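You operate a simulated robot arm through the tools that you are given. There is no shell and no other tool. Be economical: measure what you need, move in short steps, check, and stop when the job is done.

You are at the controls of a simulated robot arm. One attempt, no reset.

Task
Fetch the green card offcuts from the top of the front cross table and set it on the third board from the top of the sixth shelf bay. Put two of the cards from the top of the front cross table on the right half of the sill under the purple blind. Fetch the blue chalk from the top of the front cross table and set it on the top of the middle wall-side table. Open the yellow shuttle, put the cone on the top of the front cross table away on the top of the back cross table and shut the shuttle again. Open the top pine drawer. Do these in any order. Set down upright: cone.
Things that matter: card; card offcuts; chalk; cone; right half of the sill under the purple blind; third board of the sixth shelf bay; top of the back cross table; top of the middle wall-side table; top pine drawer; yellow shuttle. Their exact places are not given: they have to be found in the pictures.

Only the result counts: the job must be done as asked and must still hold three seconds after the hand-in. Knocking over, shifting, dropping, spilling or breaking anything else fails it.

Robot
A 5-joint arm with a fingered hand on a trunk, on a base that drives. Base frame: it is fixed to the floor where the robot stands at the start and does not move with it; the origin is under the middle of the robot, x ahead of it, y to its left, z up; the surface under the hand at the start is at about z = 0.74. Lengths are in m, angles in degrees, forces in N, time in s.
With the tool pointing down near the work surface it reaches from about 0.28 to 0.56 m from the robot's upright axis, wherever it stands. Its first joint turns from -115.0 to 115.0 degrees. Places, roughly: card (8x1x10 cm) [0.9, -1.3, 0.8]; card offcuts [0.75, 0, 0.75]; chalk [0.5, -0.5, 0.75]; cone (7x7x11 cm) [0.5, -0.9, 0.8]; right half of the sill under the purple blind [1.6, -4.6, 0.9]; third board of the sixth shelf bay (37x26 cm) [3.58, -2.06, 1.26]; top of the back cross table [1.3, -0.6, 0.7]; top of the middle wall-side table [-0.7, -1.7, 0.7]; top pine drawer [3.5, -2.5, 0.5]; yellow shuttle [1.5, -1, 0.8]. The tool tilts only in the upright plane through the base axis and itself; it spins freely about its own axis. Payload 2.9 kg.
Tool frame: the origin (TCP) lies between the finger pads and is the grasp point; the fingertips stand 0.022 m ahead of it; z points along the fingers, y is the line along which they close. The gripper opens to 0.124 m. The gripper's body begins 0.06 m behind the TCP. The gripper is a hand of 3 fingers: y runs from the thumb to the fingers, the wrist lies at [0, 0, -0.218] in the tool frame, and closing takes about 1.5 s.
Orientation is told as [roll, pitch, yaw] about the base's x, y, z axes, in that order, counted from this pose: with the fingers straight down and closing along the base's y, the tool's x points along the base's -x, its y along +y and its z along -z.

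Tools
- The arm moves only by the tool move_arm. Its argument "motion" is a list of rows, each a list of 7 numbers: the turn, a rotation vector about the tool's x, y, z in units of 5 degrees (1.0 is 5 degrees), then the shift along the tool's x, y, z in units of 40 mm (1.0 is 40 mm), then the finger opening in m, from 0 to 0.124. In form: [[rx, ry, rz, x, y, z, hand], ...]. A call has 1 to 8 rows; each row shifts and turns the commanded pose from where the row before left it, along the tool's axes as they then stand. A call with a number of a shift or a turn outside -1 to 1 is refused whole. A row lasts 0.2 s, in which the tool goes at most 0.05 m and 8.6 degrees; a call with a longer step from one row to the next is refused whole, and so is a gripper value outside its range. A pose out of reach is approached as far as the arm can. The call stops where the force on the tool passes 40 N (or 10 N more than at its start, if that is more) or the arm is blocked; 0.2 s more then pass. The fingers move at their own pace (about 0.153 m/s each) and stop on an object; they squeeze with about 26 N. The grip force told is the motor's: it shows also when the fingers shut on nothing. Time passes only in rows, and 0.2 s behind the last, so rows that do not move let the fingers close. It gives the time, the measured TCP pose, the force on the tool (base axes), the opening and the grip force at its end, in the units of the frame above (readings bear some noise), with the torque about the TCP (base axes, N m) and any sound that the robot's microphone picked up, and new pictures: "pictures" is both (left out), scene, wrist or none.
- Cameras (640 x 400 px; columns grow to the right, rows downward): "scene" is now at [0.0155, 0.1231, 1.5318]; the picture's right is [-0.34, -0.94, 0.00], its down [-0.73, 0.26, -0.64] and it looks along [0.60, -0.21, -0.77] (base axes); focal length 260 px, centre (320, 200). "wrist" rides on the gripper at [0.064, -0.037, -0.075] in the tool frame; the picture's right is [0.50, 0.87, 0.00], its down [-0.62, 0.36, -0.70] and it looks along [-0.61, 0.35, 0.71] (tool axes); focal length 230 px, centre (320, 200).
- move_column(by): slides the trunk up (or, below 0, down) by that many m; the arm and the scene camera ride with it, the base frame stays. It gives what a move gives, with no picture.
- roll_base(legs): drives the robot by 1 to 6 legs, each [ahead, left, turn to the left] in m, m and degrees, along the robot's own axes; the way and the turn of a leg run together, so that a leg with both is an arc; at most 1.5 m and 180 degrees a leg. The arm and the cameras ride along, it lands a little off, and it stops where it bumps. It gives what a move gives, and a new picture of the scene camera.
- preshape(shape): the hand has 3 fingers and takes this shape, open, in about a second: jaw (thumb against the fingers, like two jaws); tri (thumb and two fingers); tip (a fingertip pinch); poke (one finger out to press); point (the index stretched); flat (the hand flat); cup (the hand cupped); fist (a fist). The gripper value then closes the fingers along that shape, each until it touches; the sizes above hold for jaw. It gives what a move gives, with no picture.
- aim_head(pan, tilt): turns the head with the scene camera to pan (to the left, within 155 degrees either way) and tilt (down, from -29 to 69), counted from straight ahead of the robot. It gives what a move gives, and a new picture of the scene camera.
- probe_pixels(camera, pixels): for up to 12 pixels [column, row] of the newest picture of that camera ("zoom" is the newest enlarged one), the place [x, y, z] in the base frame of the surface seen there, good to about 0.003 m, but the place of the scene camera against the robot may be out by one fixed shift of up to 0.018 m in any direction. No time passes.
- inspect(camera, box): a new picture of the part [left, top, right, bottom] of that camera's present view, enlarged. No time passes.
- sign_off(): hands the job in; it is judged then, once.

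Keep the steps short. Do not move on a guess: measure, check each grasp and each placing, and mend mistakes. In all there are 131 turns and 260 pictures (those below and enlarged ones count). Leave the gripper open and the arm clear of the work at the hand-in unless told otherwise, and finish with a single line.

The tools are called after "Request:" as a command line: name --pt "numbers of a row" for each row, then --argument value for the rest, lists and objects as JSON in quotes. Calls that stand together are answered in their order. move_arm: Moves the arm, as the interface text tells. Its arguments: {"type":"object","properties":{"motion":{"type":"array"},"pictures":{"type":"string","enum":["both","scene","wrist","none"]}},"required":["motion"]} The other tools are called the same way: move_column (by) slides the trunk up or down; preshape (shape) gives the hand a shape; roll_base (legs) drives the base; aim_head (pan, tilt) turns the head that bears the scene camera; probe_pixels (camera, pixels) gives the place of the surface under pixels of a picture; inspect (camera, box) takes an enlarged picture of a part of a camera's view; sign_off () hands the job in.

At the start:

```text
time: 0.0
tcp_pos: [0.3973, -0.0785, 1.0023]
orientation: [0.0, -0.2, 0.0]
ft_force: [0.2, 0.4, 0.6]
moment: [0.02, 0.0, 0.0]
grip_width: 0.1239
gripper_force: 0.1
shape: jaw
trunk travel left (down, up): [-0.65, 0.34]
robot x, y, heading: [-0.0007, 0.0003, 0.1]
head pan, tilt: [-19.6, 50.5]
```

scene: 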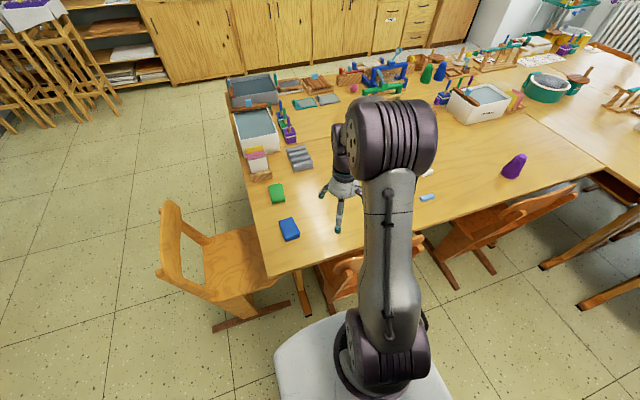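
wrist: 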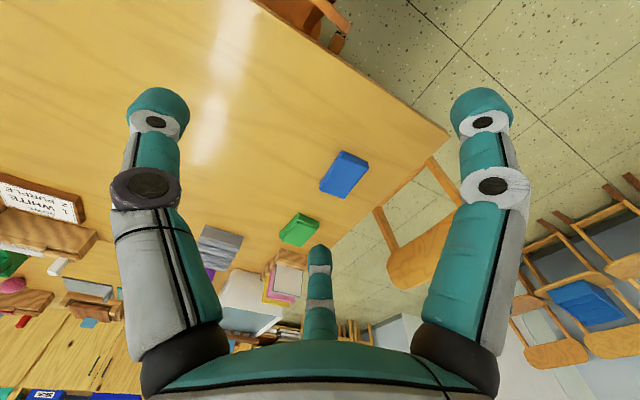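

I see the front table with a blue box, green box, grey things, chalk near (427,198), purple cone near (514,166). I'll enlarge the scene first.

Request:
inspect --camera "scene" --box '[220, 50, 420, 250]'

Request:
inspect --camera "scene" --box '[400, 20, 640, 220]'

Request:
probe_pixels --camera "scene" --pixels '[[277, 190], [289, 226], [427, 197], [514, 166], [300, 157], [323, 100], [303, 103], [518, 97], [384, 88], [410, 205], [440, 66], [426, 72]]'

```text
2.00 times, centred on (320, 150) of scene
```

zoom: 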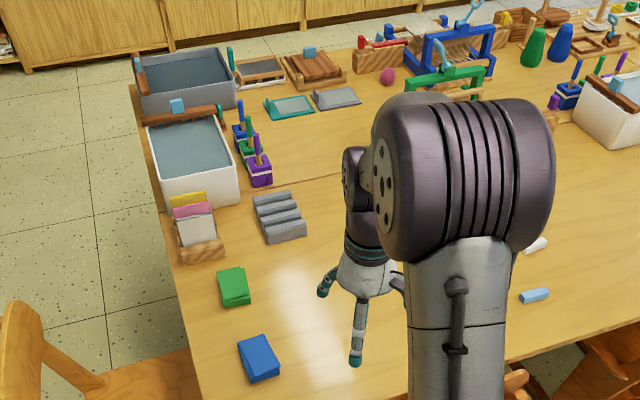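

```text
2.00 times, centred on (520, 120) of scene
```

zoom: 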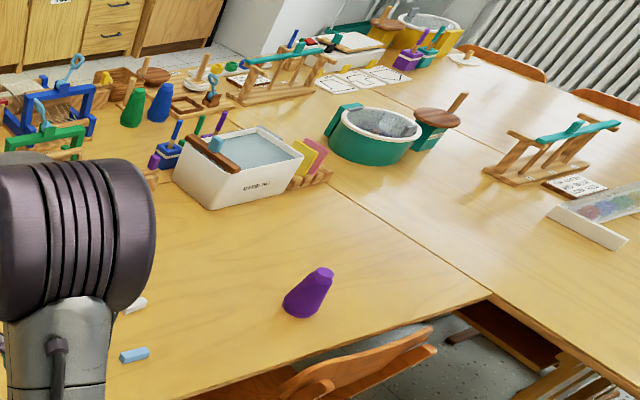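

```text
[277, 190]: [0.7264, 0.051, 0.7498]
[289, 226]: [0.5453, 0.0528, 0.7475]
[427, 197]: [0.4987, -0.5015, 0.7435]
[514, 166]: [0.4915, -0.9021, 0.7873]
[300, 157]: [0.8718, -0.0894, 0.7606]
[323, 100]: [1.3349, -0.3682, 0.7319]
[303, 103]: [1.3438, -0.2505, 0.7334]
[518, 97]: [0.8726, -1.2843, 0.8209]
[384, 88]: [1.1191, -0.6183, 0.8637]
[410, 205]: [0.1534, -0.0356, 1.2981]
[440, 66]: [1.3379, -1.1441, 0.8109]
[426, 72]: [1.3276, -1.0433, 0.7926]
```

Green offcuts, chalk and cone are located. Now I look around the room with the head.

Request:
aim_head --pan -30 --tilt 12

Request:
aim_head --pan -85 --tilt 22

Request:
aim_head --pan -140 --tilt 35

Request:
aim_head --pan 40 --tilt 25

```text
time: 1.1
tcp_pos: [0.397, -0.0781, 1.0017]
orientation: [0.0, 0.1, 0.0]
ft_force: [-0.5, 0.1, 0.2]
moment: [-0.01, -0.01, 0.02]
grip_width: 0.1238
gripper_force: 0.0
shape: jaw
trunk travel left (down, up): [-0.65, 0.34]
robot x, y, heading: [-0.0029, -0.002, 0.2]
head pan, tilt: [-30.0, 12.0]
```

scene: 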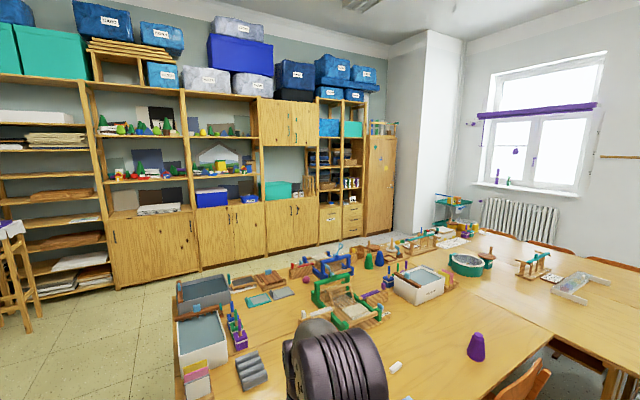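

```text
time: 2.3
tcp_pos: [0.3967, -0.0787, 1.0016]
orientation: [0.0, -0.1, 0.0]
ft_force: [0.2, 0.6, -0.2]
moment: [-0.02, 0.03, -0.01]
grip_width: 0.1238
gripper_force: 0.0
shape: jaw
trunk travel left (down, up): [-0.65, 0.34]
robot x, y, heading: [-0.0001, 0.0008, 0.1]
head pan, tilt: [-85.0, 22.0]
```

scene: 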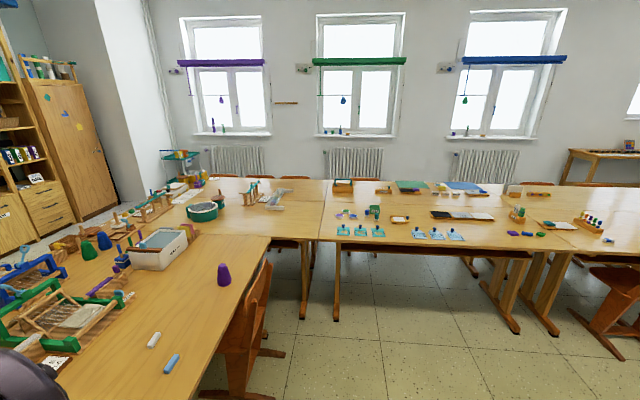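

```text
time: 3.5
tcp_pos: [0.3975, -0.0784, 1.0024]
orientation: [0.0, 0.1, 0.0]
ft_force: [-0.2, 1.2, 0.2]
moment: [0.02, 0.0, 0.0]
grip_width: 0.1239
gripper_force: 0.1
shape: jaw
trunk travel left (down, up): [-0.65, 0.34]
robot x, y, heading: [-0.0009, -0.0012, -0.0]
head pan, tilt: [-140.0, 35.0]
```

scene: 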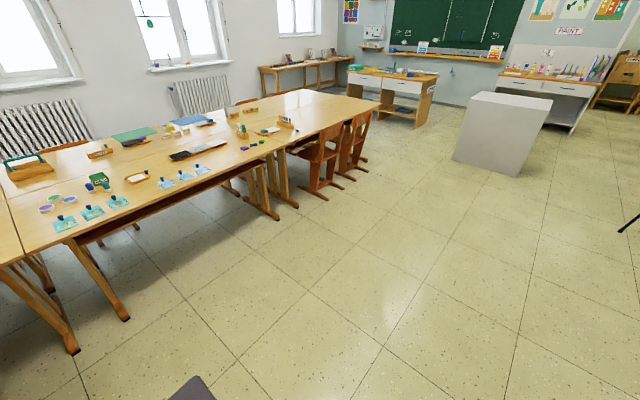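

```text
time: 6.2
tcp_pos: [0.3976, -0.0788, 1.0013]
orientation: [0.0, 0.0, 0.0]
ft_force: [-0.2, 0.5, -0.3]
moment: [0.01, 0.01, -0.01]
grip_width: 0.1238
gripper_force: 0.1
shape: jaw
trunk travel left (down, up): [-0.65, 0.34]
robot x, y, heading: [0.0007, 0.0022, 0.0]
head pan, tilt: [40.0, 25.0]
```

scene: 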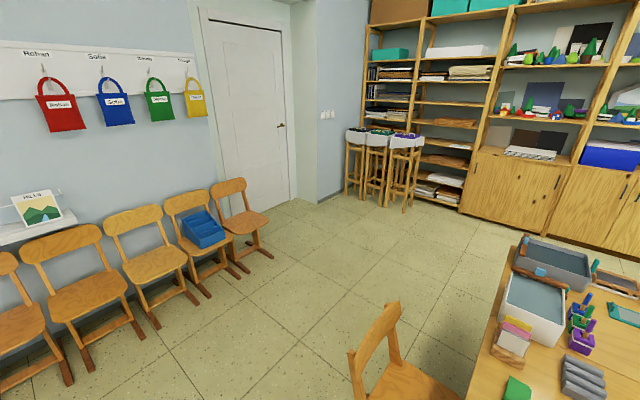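

Now measuring the obstacles on the left side route from the current picture: the chair, the table's left edge, stools, shelf front.

Request:
probe_pixels --camera "scene" --pixels '[[356, 360], [385, 310], [398, 375], [520, 240], [495, 320], [350, 190], [405, 207], [440, 202], [520, 213], [272, 260], [300, 300], [185, 295]]'

Request:
aim_head --pan -90 --tilt 30

```text
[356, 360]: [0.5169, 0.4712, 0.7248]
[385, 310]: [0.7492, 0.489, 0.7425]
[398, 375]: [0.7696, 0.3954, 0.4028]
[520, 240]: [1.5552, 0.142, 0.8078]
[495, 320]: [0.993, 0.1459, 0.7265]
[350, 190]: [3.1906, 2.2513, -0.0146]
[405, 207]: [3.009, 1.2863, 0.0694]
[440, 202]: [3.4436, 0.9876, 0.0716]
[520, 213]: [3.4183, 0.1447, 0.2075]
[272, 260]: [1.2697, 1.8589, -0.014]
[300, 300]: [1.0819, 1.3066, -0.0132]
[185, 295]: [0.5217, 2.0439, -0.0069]
```

```text
time: 8.3
tcp_pos: [0.3968, -0.078, 1.0015]
orientation: [0.0, 0.0, 0.1]
ft_force: [0.5, -0.4, -0.4]
moment: [-0.01, 0.03, 0.0]
grip_width: 0.124
gripper_force: 0.1
shape: jaw
trunk travel left (down, up): [-0.65, 0.34]
robot x, y, heading: [0.0031, 0.0031, 0.1]
head pan, tilt: [-90.0, 30.0]
```

scene: 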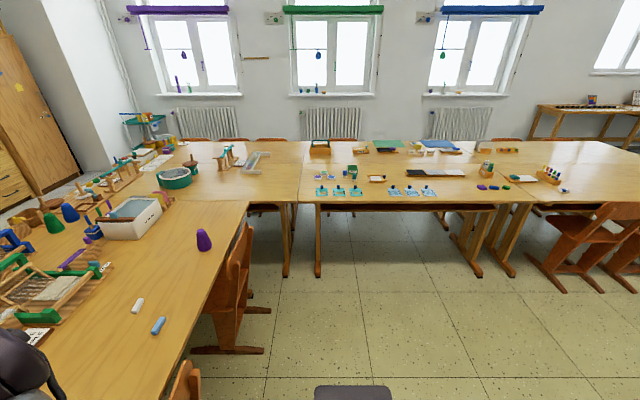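

Measure the wall-side tables' seams and front edges, chairs, and the sill.

Request:
probe_pixels --camera "scene" --pixels '[[249, 203], [299, 201], [302, 150], [535, 201], [400, 202], [250, 228], [265, 310], [200, 350], [170, 110], [235, 190], [315, 232], [180, 360]]'

Request:
probe_pixels --camera "scene" --pixels '[[217, 93], [160, 95], [238, 93], [185, 140], [340, 140], [270, 141], [150, 115], [130, 120], [185, 50], [60, 190], [450, 190], [400, 150]]'

Request:
inspect --camera "scene" --box '[0, 100, 260, 300]'

Request:
inspect --camera "scene" --box '[290, 130, 550, 300]'

Request:
inspect --camera "scene" --box '[100, 0, 300, 180]'

```text
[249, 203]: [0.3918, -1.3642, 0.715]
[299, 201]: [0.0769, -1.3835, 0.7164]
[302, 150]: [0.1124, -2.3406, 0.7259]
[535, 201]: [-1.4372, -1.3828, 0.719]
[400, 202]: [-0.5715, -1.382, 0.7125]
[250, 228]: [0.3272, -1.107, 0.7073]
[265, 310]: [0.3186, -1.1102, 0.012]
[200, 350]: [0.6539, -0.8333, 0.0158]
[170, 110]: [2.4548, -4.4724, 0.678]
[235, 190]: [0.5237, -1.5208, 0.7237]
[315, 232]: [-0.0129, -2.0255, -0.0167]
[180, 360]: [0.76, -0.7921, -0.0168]
```

```text
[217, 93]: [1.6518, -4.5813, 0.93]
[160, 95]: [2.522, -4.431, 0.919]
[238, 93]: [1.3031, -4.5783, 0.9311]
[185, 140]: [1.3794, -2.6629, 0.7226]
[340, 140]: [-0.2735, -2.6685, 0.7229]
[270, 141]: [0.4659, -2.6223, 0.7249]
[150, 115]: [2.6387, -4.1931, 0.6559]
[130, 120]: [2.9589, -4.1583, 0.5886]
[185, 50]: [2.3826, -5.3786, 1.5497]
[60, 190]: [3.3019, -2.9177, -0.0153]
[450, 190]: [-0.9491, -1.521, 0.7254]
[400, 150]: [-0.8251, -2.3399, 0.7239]
```

```text
2.00 times, centred on (130, 200) of scene
```

zoom: 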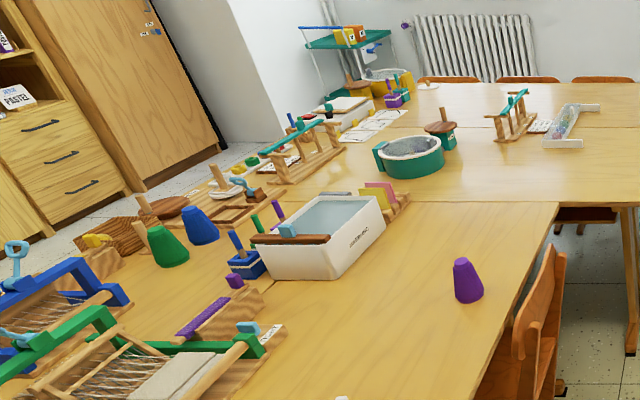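

```text
2.35 times, centred on (420, 215) of scene
```

zoom: 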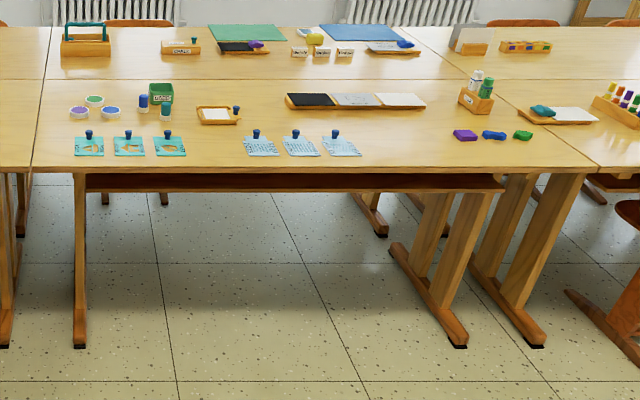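

```text
2.22 times, centred on (200, 90) of scene
```

zoom: 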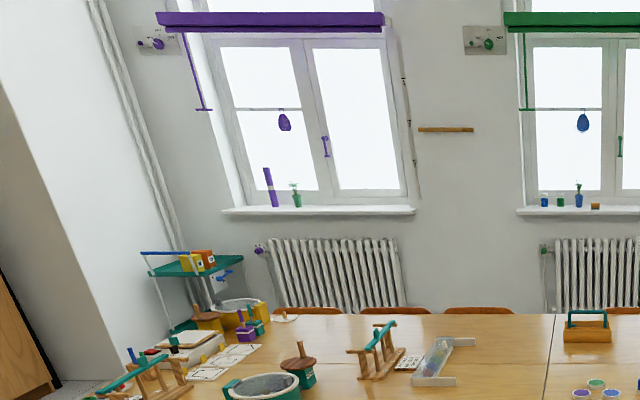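

Look down at the chairs near the table's front edge on my right.

Request:
aim_head --pan -55 --tilt 55

```text
time: 9.3
tcp_pos: [0.3967, -0.0785, 1.0018]
orientation: [0.0, 0.0, -0.1]
ft_force: [1.1, 0.4, 0.0]
moment: [0.04, 0.0, 0.01]
grip_width: 0.1238
gripper_force: 0.1
shape: jaw
trunk travel left (down, up): [-0.65, 0.34]
robot x, y, heading: [0.0002, -0.0024, 0.1]
head pan, tilt: [-55.0, 55.0]
```

scene: 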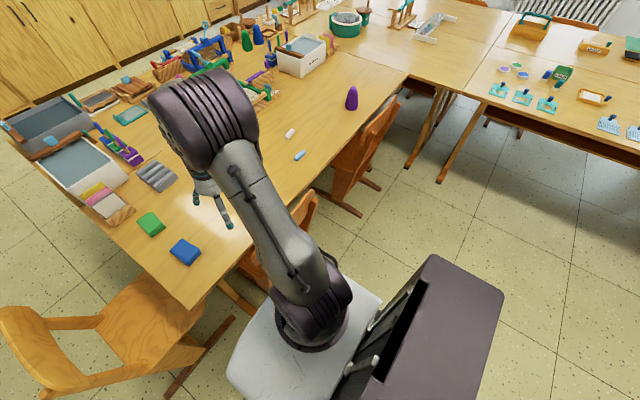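

Request:
probe_pixels --camera "scene" --pixels '[[351, 98], [300, 155], [316, 205], [275, 252], [395, 108], [360, 212], [338, 190], [240, 312], [380, 305], [500, 295], [430, 262], [230, 370]]'

Request:
inspect --camera "scene" --box '[220, 60, 460, 260]'

```text
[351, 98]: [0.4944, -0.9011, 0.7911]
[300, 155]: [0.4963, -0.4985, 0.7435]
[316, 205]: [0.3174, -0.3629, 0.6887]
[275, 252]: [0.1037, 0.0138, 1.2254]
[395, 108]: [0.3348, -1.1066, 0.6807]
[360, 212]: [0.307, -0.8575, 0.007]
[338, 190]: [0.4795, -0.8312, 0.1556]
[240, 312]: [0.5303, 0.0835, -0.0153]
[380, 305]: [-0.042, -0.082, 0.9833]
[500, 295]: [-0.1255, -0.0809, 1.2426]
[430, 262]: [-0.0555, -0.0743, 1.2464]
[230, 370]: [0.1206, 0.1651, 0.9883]
```

```text
2.00 times, centred on (340, 160) of scene
```

zoom: 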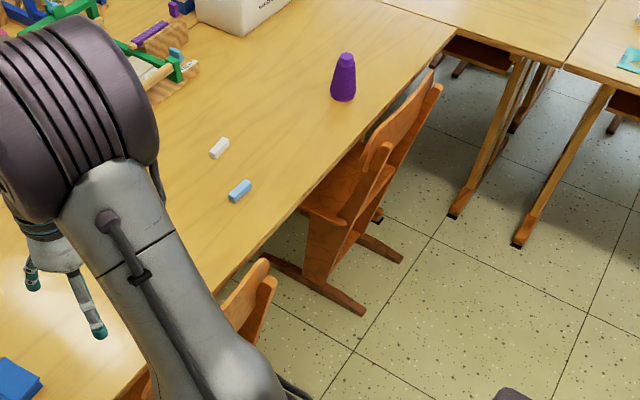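

Chair backs begin at x≈0.31. I strafe right at x≈0 to stand in front of the chalk.

Request:
roll_base --legs '[[-0.02, -0.5, 0]]'

Request:
move_arm --pt "0 0 0 0 0 0 0.124" --pictures "wrist"

```text
time: 12.3
tcp_pos: [0.3822, -0.57, 1.0019]
orientation: [0.0, 0.0, 1.1]
ft_force: [0.2, -0.1, -0.2]
moment: [0.01, 0.01, -0.01]
grip_width: 0.1237
gripper_force: 0.0
shape: jaw
trunk travel left (down, up): [-0.65, 0.34]
robot x, y, heading: [-0.0151, -0.4969, 1.3]
head pan, tilt: [-55.0, 55.0]
```

scene: 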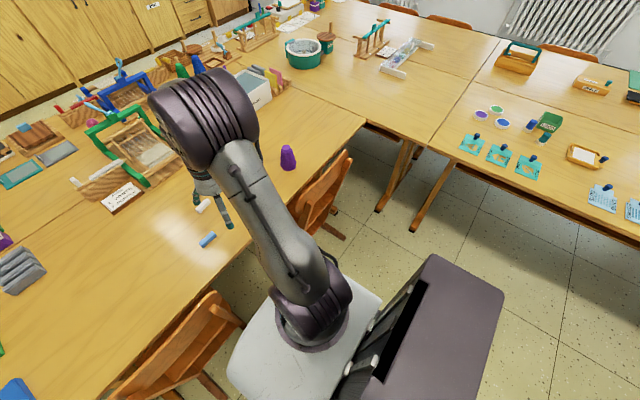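

```text
time: 12.7
tcp_pos: [0.3817, -0.5692, 1.0013]
orientation: [-0.1, 0.0, 1.1]
ft_force: [0.6, -0.3, -0.2]
moment: [-0.01, -0.01, 0.0]
grip_width: 0.1238
gripper_force: 0.1
shape: jaw
trunk travel left (down, up): [-0.65, 0.34]
robot x, y, heading: [-0.0165, -0.4978, 1.0]
head pan, tilt: [-55.0, 55.0]
```

wrist: 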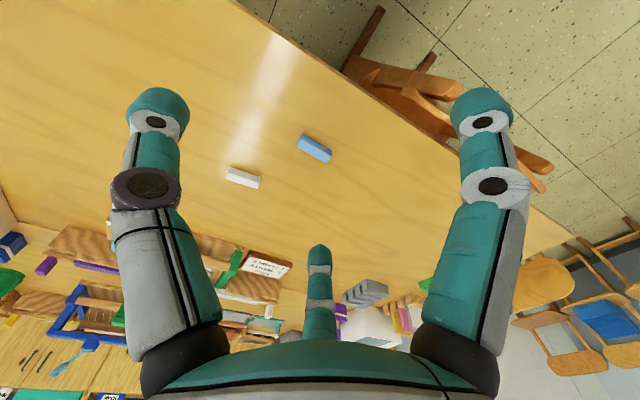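

The chalk is in the wrist view at (315,148). Probing its ends.

Request:
probe_pixels --camera "wrist" --pixels '[[314, 146], [303, 140], [327, 153], [310, 155], [243, 178], [330, 185]]'

Request:
probe_pixels --camera "scene" --pixels '[[208, 239], [201, 243], [214, 235]]'

Request:
inspect --camera "wrist" --box '[270, 120, 360, 180]'

```text
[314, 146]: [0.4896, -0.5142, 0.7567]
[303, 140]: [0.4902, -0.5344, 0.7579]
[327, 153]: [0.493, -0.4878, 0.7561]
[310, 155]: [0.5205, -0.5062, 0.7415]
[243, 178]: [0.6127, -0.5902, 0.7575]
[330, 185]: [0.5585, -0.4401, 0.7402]
```

```text
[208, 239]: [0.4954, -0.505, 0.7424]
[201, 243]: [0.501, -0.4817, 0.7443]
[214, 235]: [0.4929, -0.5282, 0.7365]
```

```text
6.67 times, centred on (315, 150) of wrist
```

zoom: 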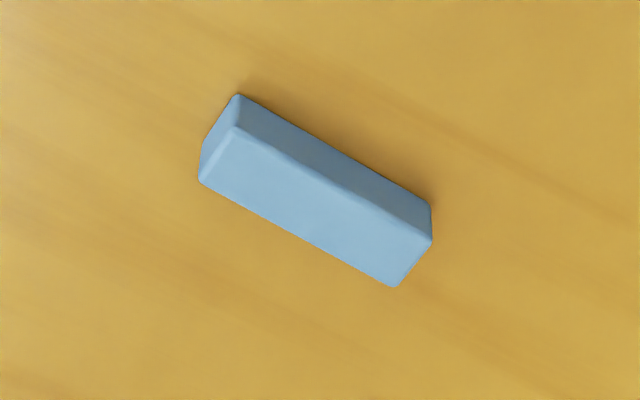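

Request:
probe_pixels --camera "zoom" --pixels '[[235, 135], [205, 178], [425, 235], [395, 280], [315, 210], [238, 100], [428, 207], [315, 240], [315, 168]]'

```text
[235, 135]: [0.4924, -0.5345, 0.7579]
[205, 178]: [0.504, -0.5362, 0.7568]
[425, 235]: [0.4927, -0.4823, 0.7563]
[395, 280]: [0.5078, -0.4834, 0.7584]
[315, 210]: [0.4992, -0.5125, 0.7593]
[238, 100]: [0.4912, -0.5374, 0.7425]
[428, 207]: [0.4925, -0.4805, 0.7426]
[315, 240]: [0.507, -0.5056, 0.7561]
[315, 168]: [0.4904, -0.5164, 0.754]
```

Chalk: centre (0.4995,−0.509), top 0.757, long along y. I move above it and turn the tool −90° so that it closes along x.

Request:
move_arm --pt "0 0 0 -0.74 0.375 0.85 0.07" --pt "0 0 0 -0.74 0.375 0.85 0.07" --pt "0 0 0 -0.74 0.375 0.85 0.07" --pt "0 0 0 -0.74 0.375 0.85 0.07" --pt "0 0 1 0 0 0.2 0.07" --pt "0 0 1 0 0 0.2 0.07" --pt "0 0 1 0 0 0.2 0.07" --pt "0 0 1 0 0 0.2 0.07" --pictures "none"

Request:
move_arm --pt "0 0 1 0 0 0.2 0.07" --pt "0 0 1 0 0 0 0.07" --pt "0 0 1 0 0 0 0.07" --pt "0 0 1 0 0 0 0.07" --pt "0 0 1 0 0 0 0.07" --pt "0 0 1 0 0 0 0.07" --pt "0 0 1 0 0 0 0.07" --pt "0 0 1 0 0 0 0.07" --pictures "none"

Request:
move_arm --pt "0 0 1 0 0 0 0.07" --pt "0 0 1 0 0 0 0.07" --pt "0 0 1 0 0 0 0.07" --pt "0 0 1 0 0 0 0.07" --pt "0 0 1 0 0 0 0.07" --pt "0 0 1 0 0 0 0.07" --pictures "wrist"

```text
time: 14.5
tcp_pos: [0.5013, -0.5051, 0.834]
orientation: [0.0, 0.0, -19.0]
ft_force: [-1.3, 0.8, -0.3]
moment: [-0.01, 0.03, -0.01]
grip_width: 0.0706
gripper_force: 0.1
shape: jaw
trunk travel left (down, up): [-0.65, 0.34]
robot x, y, heading: [-0.0141, -0.4989, 0.7]
head pan, tilt: [-55.0, 55.0]
```

```text
time: 16.3
tcp_pos: [0.499, -0.5068, 0.8251]
orientation: [0.0, 0.0, -59.2]
ft_force: [-0.5, 0.6, -0.1]
moment: [0.01, 0.01, 0.0]
grip_width: 0.0706
gripper_force: 0.1
shape: jaw
trunk travel left (down, up): [-0.65, 0.34]
robot x, y, heading: [-0.0152, -0.4984, 1.1]
head pan, tilt: [-55.0, 55.0]
```

```text
time: 17.7
tcp_pos: [0.5008, -0.5067, 0.8247]
orientation: [0.0, 0.1, -89.0]
ft_force: [0.0, 0.0, -0.3]
moment: [0.01, -0.04, 0.02]
grip_width: 0.0706
gripper_force: 0.0
shape: jaw
trunk travel left (down, up): [-0.65, 0.34]
robot x, y, heading: [-0.0157, -0.496, 1.2]
head pan, tilt: [-55.0, 55.0]
```

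wrist: 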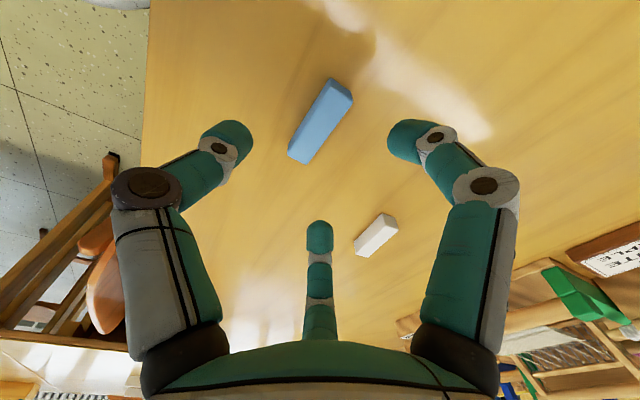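

Request:
probe_pixels --camera "wrist" --pixels '[[318, 122], [338, 90], [300, 150], [345, 110]]'

```text
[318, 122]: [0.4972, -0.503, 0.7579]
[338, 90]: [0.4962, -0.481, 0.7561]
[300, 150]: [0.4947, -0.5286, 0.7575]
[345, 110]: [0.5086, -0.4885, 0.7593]
```

Aligned. Descend 0.06 and close.

Request:
move_arm --pt "0 0 0 0 0 0.75 0.07" --pt "0 0 0 0 0 0.75 0.07" --pt "0 0 0 0 0 0 0.0" --pt "0 0 0 0 0 0 0.0" --pt "0 0 0 0 0 0 0.0" --pt "0 0 0 0 0 0 0.0" --pt "0 0 0 0 0 0 0.0" --pictures "none"

Request:
move_arm --pt "0 0 0 0 0 -1 0.0" --pt "0 0 0 0 0 -1 0.0" --pt "0 0 0 0 0 -1 0.0" --pt "0 0 0 0 0 -1 0.0" --pt "0 0 0 0 0 -1 0.0" --pictures "wrist"

```text
time: 19.3
tcp_pos: [0.4992, -0.5048, 0.7641]
orientation: [0.0, 0.1, -88.9]
ft_force: [0.9, 0.1, 4.0]
moment: [0.01, 0.03, 0.04]
grip_width: 0.0169
gripper_force: 25.8
shape: jaw
trunk travel left (down, up): [-0.65, 0.34]
robot x, y, heading: [-0.0176, -0.4988, 1.1]
head pan, tilt: [-55.0, 55.0]
```

```text
time: 20.5
tcp_pos: [0.4989, -0.5101, 0.9688]
orientation: [0.0, 0.1, -88.9]
ft_force: [0.2, -0.5, -0.1]
moment: [0.02, 0.0, -0.02]
grip_width: 0.0159
gripper_force: 26.0
shape: jaw
trunk travel left (down, up): [-0.65, 0.34]
robot x, y, heading: [-0.0174, -0.4964, 1.1]
head pan, tilt: [-55.0, 55.0]
```

wrist: 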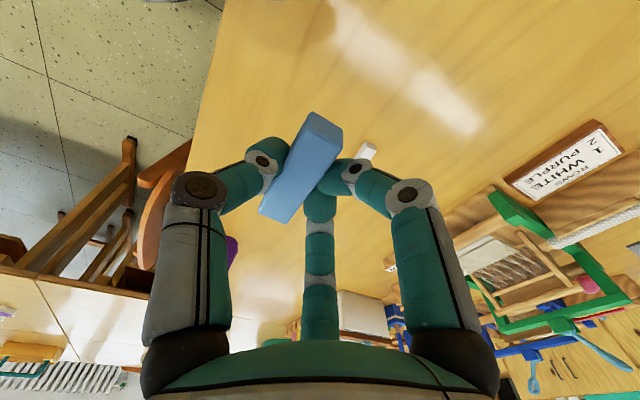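

Chalk held (0.016 wide). I back off, turn to face the wall-side tables and come up to a clear spot near (−0.95,−1.52).

Request:
roll_base --legs '[[-0.5, 0, 0], [0, 0, -91], [0.4, -0.43, 0]]'

Request:
aim_head --pan 0 --tilt 48

```text
time: 30.3
tcp_pos: [-0.9932, -1.4107, 0.9671]
orientation: [0.1, 0.0, 178.3]
ft_force: [0.4, -0.2, 0.4]
moment: [0.02, 0.02, -0.02]
grip_width: 0.0158
gripper_force: 26.2
shape: jaw
trunk travel left (down, up): [-0.65, 0.34]
robot x, y, heading: [-0.9578, -0.8982, -91.8]
head pan, tilt: [-55.0, 55.0]
```

scene: 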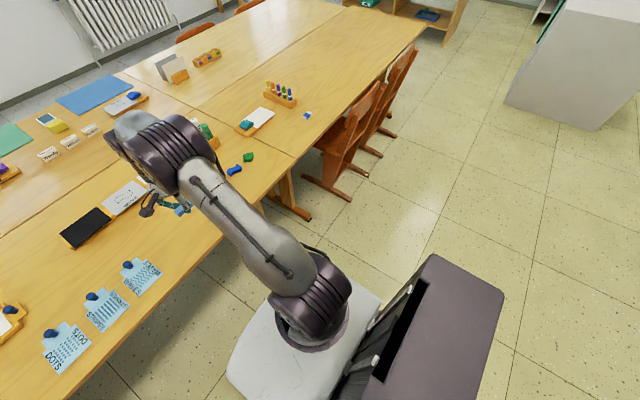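

```text
time: 31.5
tcp_pos: [-0.9929, -1.4089, 0.9674]
orientation: [0.1, 0.0, 178.3]
ft_force: [-0.8, 0.7, 0.2]
moment: [-0.02, -0.01, 0.01]
grip_width: 0.0157
gripper_force: 26.5
shape: jaw
trunk travel left (down, up): [-0.65, 0.34]
robot x, y, heading: [-0.9567, -0.8966, -91.5]
head pan, tilt: [0.0, 48.0]
```

scene: 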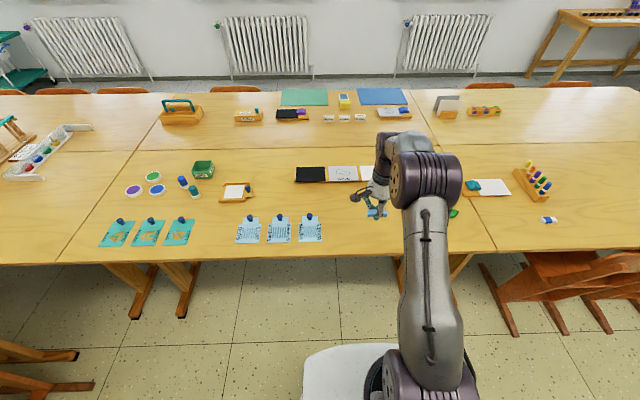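

Request:
probe_pixels --camera "scene" --pixels '[[322, 240], [320, 214], [365, 180], [350, 230], [375, 250], [453, 213], [345, 205]]'

Request:
move_arm --pt "0 0 0 0 0 0.5 0.0" --pictures "wrist"

```text
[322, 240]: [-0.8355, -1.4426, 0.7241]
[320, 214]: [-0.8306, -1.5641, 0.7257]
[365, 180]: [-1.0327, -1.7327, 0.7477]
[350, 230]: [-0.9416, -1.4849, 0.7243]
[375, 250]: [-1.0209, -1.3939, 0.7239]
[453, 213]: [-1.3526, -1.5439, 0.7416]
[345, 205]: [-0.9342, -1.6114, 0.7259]
```

```text
time: 31.9
tcp_pos: [-0.9935, -1.4093, 0.9458]
orientation: [0.0, 0.0, 178.3]
ft_force: [-1.0, -0.1, -0.3]
moment: [0.02, 0.01, 0.03]
grip_width: 0.016
gripper_force: 25.9
shape: jaw
trunk travel left (down, up): [-0.65, 0.34]
robot x, y, heading: [-0.9584, -0.8931, -91.7]
head pan, tilt: [0.0, 48.0]
```

wrist: 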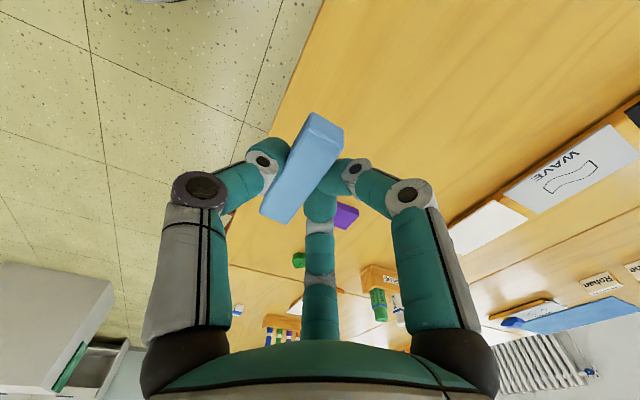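

Reach would be too long, so I drive 0.11 ahead and 0.035 left, then lower.

Request:
roll_base --legs '[[0.11, 0.035, 0]]'

Request:
move_arm --pt "0 0 0 0 0 0.8 0.0" --pt "0 0 0 0 0 0.8 0.0" --pt "0 0 0 0 0 0.8 0.0" --pt "0 0 0 0 0 0.8 0.0" --pictures "wrist"

```text
time: 33.1
tcp_pos: [-0.9592, -1.5239, 0.9458]
orientation: [-0.1, 0.0, 178.5]
ft_force: [-0.3, 0.2, 0.0]
moment: [0.01, -0.01, 0.0]
grip_width: 0.0159
gripper_force: 26.6
shape: jaw
trunk travel left (down, up): [-0.65, 0.34]
robot x, y, heading: [-0.9274, -1.0085, -91.4]
head pan, tilt: [0.0, 48.0]
```

scene: 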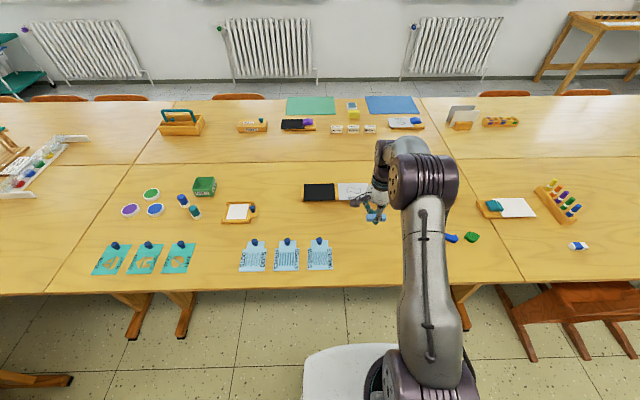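

```text
time: 34.1
tcp_pos: [-0.9593, -1.5207, 0.8187]
orientation: [0.0, 0.0, 178.6]
ft_force: [0.1, 0.7, -1.1]
moment: [0.0, 0.0, 0.01]
grip_width: 0.0163
gripper_force: 25.8
shape: jaw
trunk travel left (down, up): [-0.65, 0.34]
robot x, y, heading: [-0.9225, -1.0064, -91.5]
head pan, tilt: [0.0, 48.0]
```

wrist: 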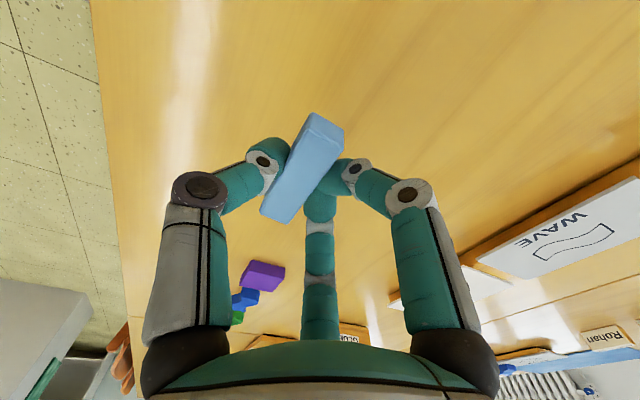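

Clear space below; lower 0.052, open, and rise.

Request:
move_arm --pt "0 0 0 0 0 0.7 0.0" --pt "0 0 0 0 0 0.5 0.0" --pt "0 0 0 0 0 0.1 0.0" --pt "0 0 0 0 0 0 0.0" --pictures "none"

Request:
move_arm --pt "0 0 0 0 0 0 0.06" --pt "0 0 0 0 0 0 0.06" --pt "0 0 0 0 0 0 0.06" --pt "0 0 0 0 0 -0.5 0.06" --pt "0 0 0 0 0 -1 0.06" --pt "0 0 0 0 0 -1 0.06" --pt "0 0 0 0 0 -1 0.06" --pt "0 0 0 0 0 -1 0.06" --pictures "wrist"

```text
time: 35.1
tcp_pos: [-0.9591, -1.5205, 0.7658]
orientation: [0.0, 0.0, 178.5]
ft_force: [-0.9, 0.6, 0.0]
moment: [-0.02, -0.01, -0.02]
grip_width: 0.0157
gripper_force: 26.1
shape: jaw
trunk travel left (down, up): [-0.65, 0.34]
robot x, y, heading: [-0.9221, -1.0107, -91.4]
head pan, tilt: [0.0, 48.0]
```

```text
time: 36.9
tcp_pos: [-0.9579, -1.5202, 0.9519]
orientation: [0.0, -0.1, 178.6]
ft_force: [0.1, 0.3, 1.0]
moment: [0.04, 0.01, 0.0]
grip_width: 0.0598
gripper_force: 0.1
shape: jaw
trunk travel left (down, up): [-0.65, 0.34]
robot x, y, heading: [-0.9255, -1.0082, -91.3]
head pan, tilt: [0.0, 48.0]
```

wrist: 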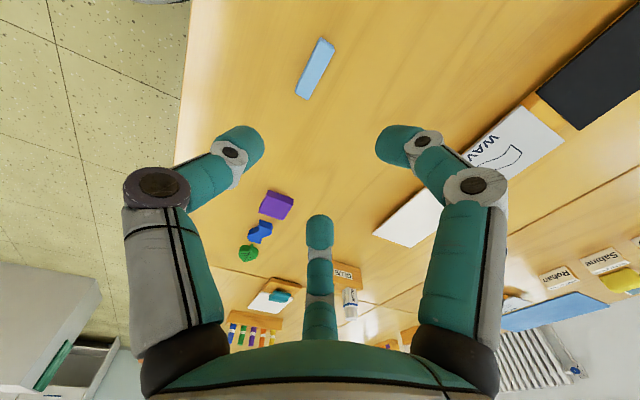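

Chalk sits on the middle table. Next the cone: back off, turn back to face the front table and stop near (−0.03,−0.88).

Request:
roll_base --legs '[[-0.3, 0, 0], [0, 0, 91.3], [0.88, -0.17, 0]]'

Request:
move_arm --pt "0 0 0 0 0 0 0.124" --pictures "wrist"

```text
time: 47.3
tcp_pos: [0.4839, -0.7786, 0.9498]
orientation: [0.0, 0.0, -85.0]
ft_force: [0.0, 0.1, -0.3]
moment: [0.03, -0.01, 0.02]
grip_width: 0.0596
gripper_force: 0.0
shape: jaw
trunk travel left (down, up): [-0.65, 0.34]
robot x, y, heading: [-0.0302, -0.8026, 4.8]
head pan, tilt: [0.0, 48.0]
```

scene: 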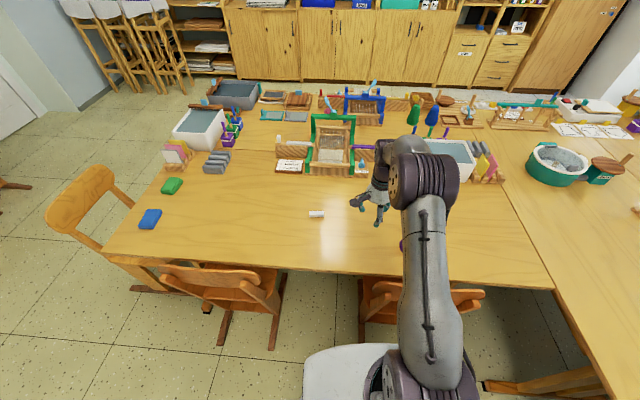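

```text
time: 47.7
tcp_pos: [0.4833, -0.7792, 0.9501]
orientation: [0.0, 0.0, -85.1]
ft_force: [-0.4, 0.4, 0.6]
moment: [-0.01, -0.02, 0.0]
grip_width: 0.1239
gripper_force: 0.2
shape: jaw
trunk travel left (down, up): [-0.65, 0.34]
robot x, y, heading: [-0.0317, -0.8059, 4.7]
head pan, tilt: [0.0, 48.0]
```

wrist: 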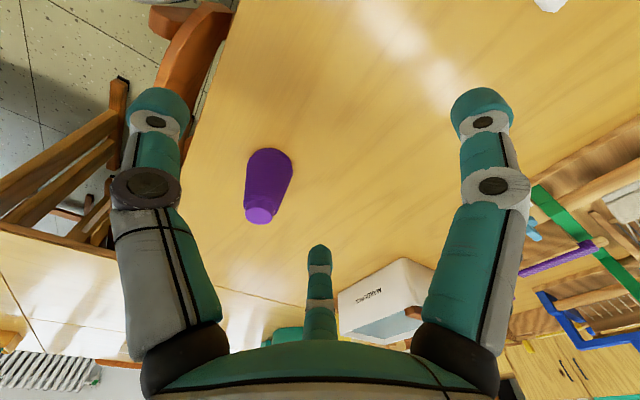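

Request:
probe_pixels --camera "wrist" --pixels '[[258, 214], [247, 213], [270, 213], [259, 222], [260, 206], [250, 160], [291, 160], [268, 150], [270, 180]]'

```text
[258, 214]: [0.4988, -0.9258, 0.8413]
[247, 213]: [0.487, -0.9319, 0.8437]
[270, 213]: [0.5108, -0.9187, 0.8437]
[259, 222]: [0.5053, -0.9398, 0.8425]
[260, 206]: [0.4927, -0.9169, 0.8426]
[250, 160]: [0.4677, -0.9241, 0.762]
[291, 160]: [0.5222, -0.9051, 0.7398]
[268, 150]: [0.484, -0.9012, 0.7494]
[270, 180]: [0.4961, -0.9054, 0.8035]
```

Cone centre (0.499,−0.926), top 0.843. I move above it at the current height.

Request:
move_arm --pt "0 0 0 -0.916 0.02 0 0.124" --pt "0 0 0 -0.916 0.02 0 0.124" --pt "0 0 0 -0.916 0.02 0 0.124" --pt "0 0 0 -0.916 0.02 0 0.124" --pictures "wrist"

```text
time: 48.7
tcp_pos: [0.4959, -0.9274, 0.9486]
orientation: [-0.1, 0.0, -85.0]
ft_force: [0.0, 0.0, 0.1]
moment: [0.03, 0.0, 0.0]
grip_width: 0.1239
gripper_force: 0.0
shape: jaw
trunk travel left (down, up): [-0.65, 0.34]
robot x, y, heading: [-0.0319, -0.8009, 4.7]
head pan, tilt: [0.0, 48.0]
```

wrist: 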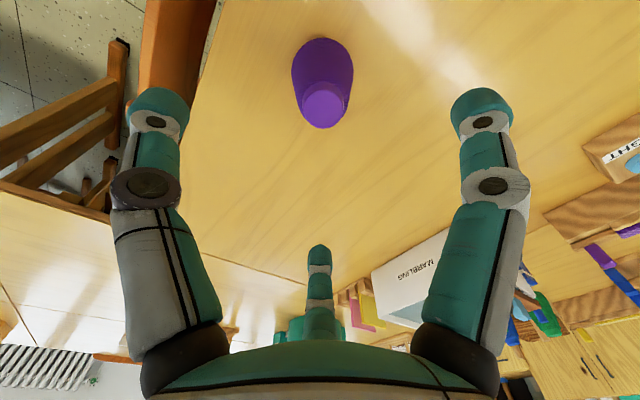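

Centred. Descend 0.158 and grip.

Request:
move_arm --pt "0 0 0 0 0 0.98 0.124" --pt "0 0 0 0 0 0.98 0.124" --pt "0 0 0 0 0 0.98 0.124" --pt "0 0 0 0 0 0.98 0.124" --pictures "none"

Request:
move_arm --pt "0 0 0 0 0 0 0" --pt "0 0 0 0 0 0 0" --pt "0 0 0 0 0 0 0" --pt "0 0 0 0 0 0 0" --pt "0 0 0 0 0 0 0" --pictures "wrist"

```text
time: 49.7
tcp_pos: [0.4965, -0.9227, 0.7916]
orientation: [0.0, 0.0, -85.1]
ft_force: [0.3, -0.3, 0.1]
moment: [0.01, 0.03, 0.01]
grip_width: 0.1238
gripper_force: 0.1
shape: jaw
trunk travel left (down, up): [-0.65, 0.34]
robot x, y, heading: [-0.032, -0.8023, 4.6]
head pan, tilt: [0.0, 48.0]
```

```text
time: 50.9
tcp_pos: [0.4966, -0.923, 0.7938]
orientation: [0.0, -0.1, -85.2]
ft_force: [-0.2, 0.4, 0.3]
moment: [-0.04, 0.03, -0.01]
grip_width: 0.0452
gripper_force: 25.8
shape: jaw
trunk travel left (down, up): [-0.65, 0.34]
robot x, y, heading: [-0.029, -0.804, 4.8]
head pan, tilt: [0.0, 48.0]
```

wrist: 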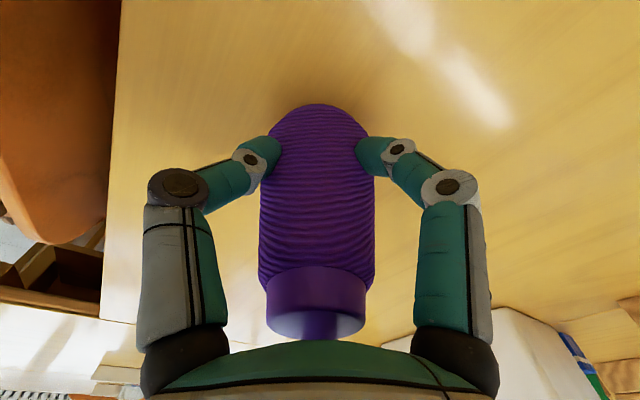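

Gripped. Lift with the trunk, then back off and strafe left past the table end.

Request:
move_column --by 0.25

Request:
roll_base --legs '[[-0.38, 0, -4.7], [0, 1.45, 0], [0, 0.5, 0]]'

Request:
aim_head --pan 0 --tilt 30

```text
time: 53.5
tcp_pos: [0.4967, -0.9222, 1.0421]
orientation: [0.1, -0.1, -85.1]
ft_force: [-0.3, 0.5, -1.2]
moment: [0.01, -0.02, 0.0]
grip_width: 0.0453
gripper_force: 25.8
shape: jaw
trunk travel left (down, up): [-0.9, 0.09]
robot x, y, heading: [-0.0302, -0.8031, 4.8]
head pan, tilt: [0.0, 48.0]
```

```text
time: 65.2
tcp_pos: [0.0992, 0.9478, 1.0423]
orientation: [0.0, 0.0, -90.7]
ft_force: [-0.2, 0.2, -0.7]
moment: [-0.02, -0.02, 0.04]
grip_width: 0.0452
gripper_force: 25.9
shape: jaw
trunk travel left (down, up): [-0.9, 0.09]
robot x, y, heading: [-0.4142, 1.1176, -0.7]
head pan, tilt: [0.0, 48.0]
```

scene: 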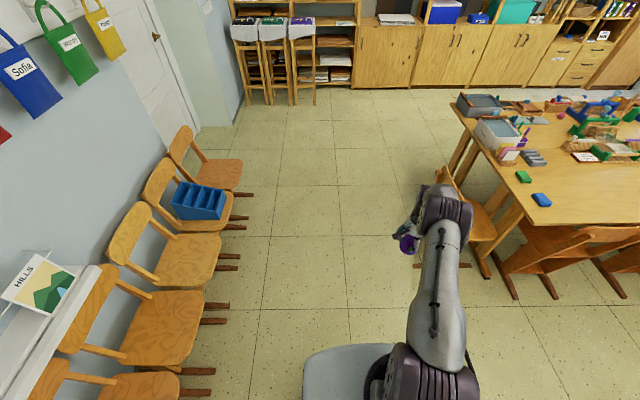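

```text
time: 66.0
tcp_pos: [0.0997, 0.9476, 1.0437]
orientation: [0.0, -0.1, -90.7]
ft_force: [0.4, -0.4, -1.5]
moment: [0.0, 0.0, -0.02]
grip_width: 0.0452
gripper_force: 26.2
shape: jaw
trunk travel left (down, up): [-0.9, 0.09]
robot x, y, heading: [-0.4127, 1.1144, -0.8]
head pan, tilt: [0.0, 30.0]
```

scene: 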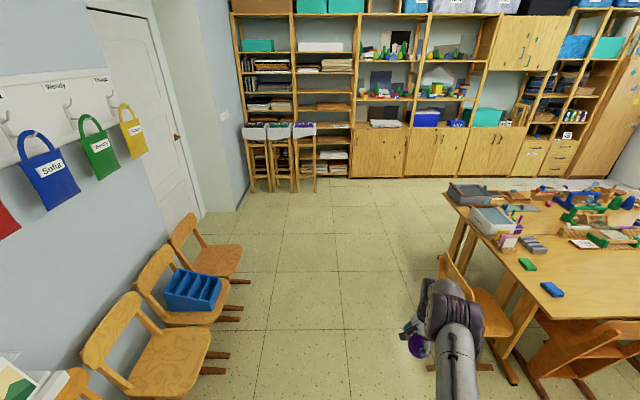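

Request:
probe_pixels --camera "scene" --pixels '[[248, 281], [228, 355], [440, 260], [447, 192], [432, 367], [315, 190], [300, 130], [420, 178], [560, 165]]'

Request:
inspect --camera "scene" --box '[430, 0, 640, 200]'

```text
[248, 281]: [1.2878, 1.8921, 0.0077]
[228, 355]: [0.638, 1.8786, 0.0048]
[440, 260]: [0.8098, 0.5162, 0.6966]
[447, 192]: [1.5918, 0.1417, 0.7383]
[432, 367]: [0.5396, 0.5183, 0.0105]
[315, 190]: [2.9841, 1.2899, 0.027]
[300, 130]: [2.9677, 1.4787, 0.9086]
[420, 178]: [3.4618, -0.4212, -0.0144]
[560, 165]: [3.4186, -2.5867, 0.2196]
```

```text
2.00 times, centred on (535, 100) of scene
```

zoom: 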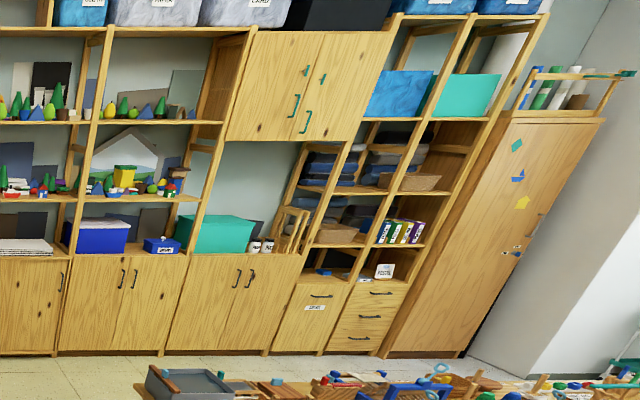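

Path clear: go ahead to x≈2.25, turn right, go along the corridor, and look.

Request:
roll_base --legs '[[1.35, 0, 0.8], [1.3, 0, 0], [0, 0, -90], [1.0, 0.15, 0]]'

Request:
aim_head --pan 45 --tilt 30

Request:
aim_head --pan -35 --tilt 35

```text
time: 87.6
tcp_pos: [2.3384, -0.3463, 1.0424]
orientation: [0.1, 0.0, -176.6]
ft_force: [-0.9, -0.3, -0.5]
moment: [0.0, -0.01, 0.04]
grip_width: 0.0447
gripper_force: 26.0
shape: jaw
trunk travel left (down, up): [-0.9, 0.09]
robot x, y, heading: [2.4673, 0.1771, -86.5]
head pan, tilt: [0.0, 30.0]
```

scene: 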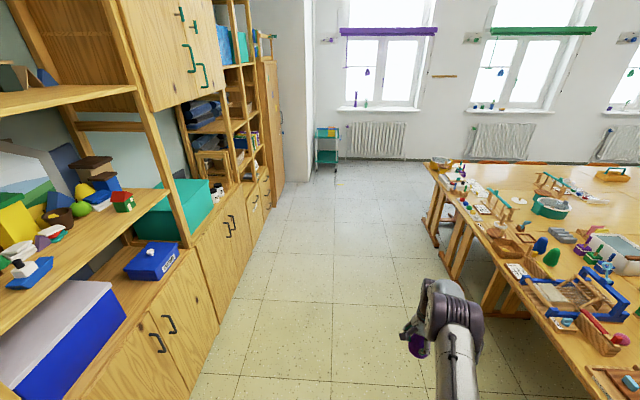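

```text
time: 88.7
tcp_pos: [2.3369, -0.3457, 1.0423]
orientation: [0.0, 0.0, -176.5]
ft_force: [-0.3, -0.7, -1.6]
moment: [-0.02, 0.02, -0.02]
grip_width: 0.045
gripper_force: 26.3
shape: jaw
trunk travel left (down, up): [-0.9, 0.09]
robot x, y, heading: [2.47, 0.1757, -86.6]
head pan, tilt: [45.0, 30.0]
```

scene: 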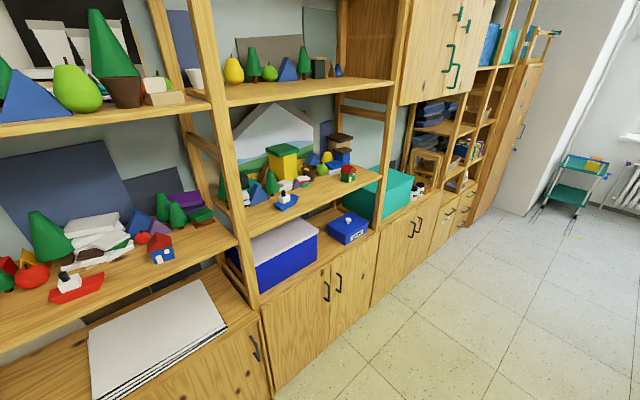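

```text
time: 90.2
tcp_pos: [2.3375, -0.3472, 1.0435]
orientation: [0.0, 0.0, -176.5]
ft_force: [0.1, 0.8, -1.8]
moment: [0.04, -0.02, 0.0]
grip_width: 0.0447
gripper_force: 26.4
shape: jaw
trunk travel left (down, up): [-0.9, 0.09]
robot x, y, heading: [2.4735, 0.1779, -86.5]
head pan, tilt: [-35.0, 35.0]
```

scene: 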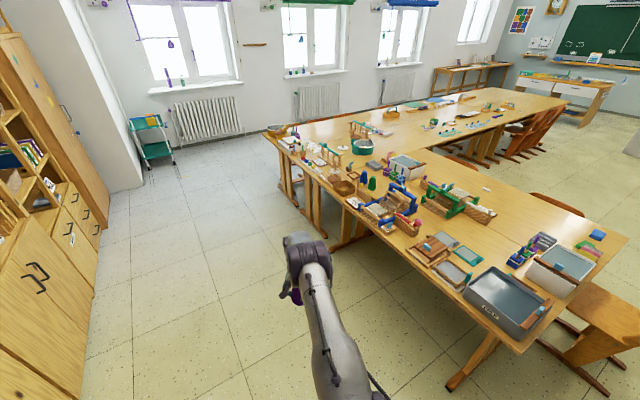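

Request:
inspect --camera "scene" --box '[260, 110, 460, 250]'

Request:
probe_pixels --camera "scene" --pixels '[[343, 187], [363, 177], [372, 182], [405, 206], [340, 222], [335, 205], [400, 255], [465, 297], [365, 195], [300, 160], [150, 155], [415, 245]]'

```text
2.86 times, centred on (360, 180) of scene
```

zoom: 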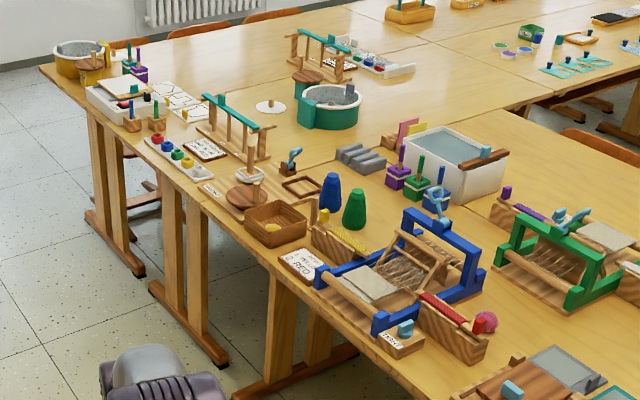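

```text
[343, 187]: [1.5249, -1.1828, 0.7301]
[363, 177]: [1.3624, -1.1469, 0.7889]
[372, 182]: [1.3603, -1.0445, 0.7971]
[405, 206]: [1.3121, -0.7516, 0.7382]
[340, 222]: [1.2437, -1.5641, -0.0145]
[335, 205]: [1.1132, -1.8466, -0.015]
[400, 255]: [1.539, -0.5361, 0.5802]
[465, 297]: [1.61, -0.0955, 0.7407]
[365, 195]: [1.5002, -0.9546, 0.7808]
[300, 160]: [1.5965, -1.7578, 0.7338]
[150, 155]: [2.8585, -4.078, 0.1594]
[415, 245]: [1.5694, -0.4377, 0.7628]
```

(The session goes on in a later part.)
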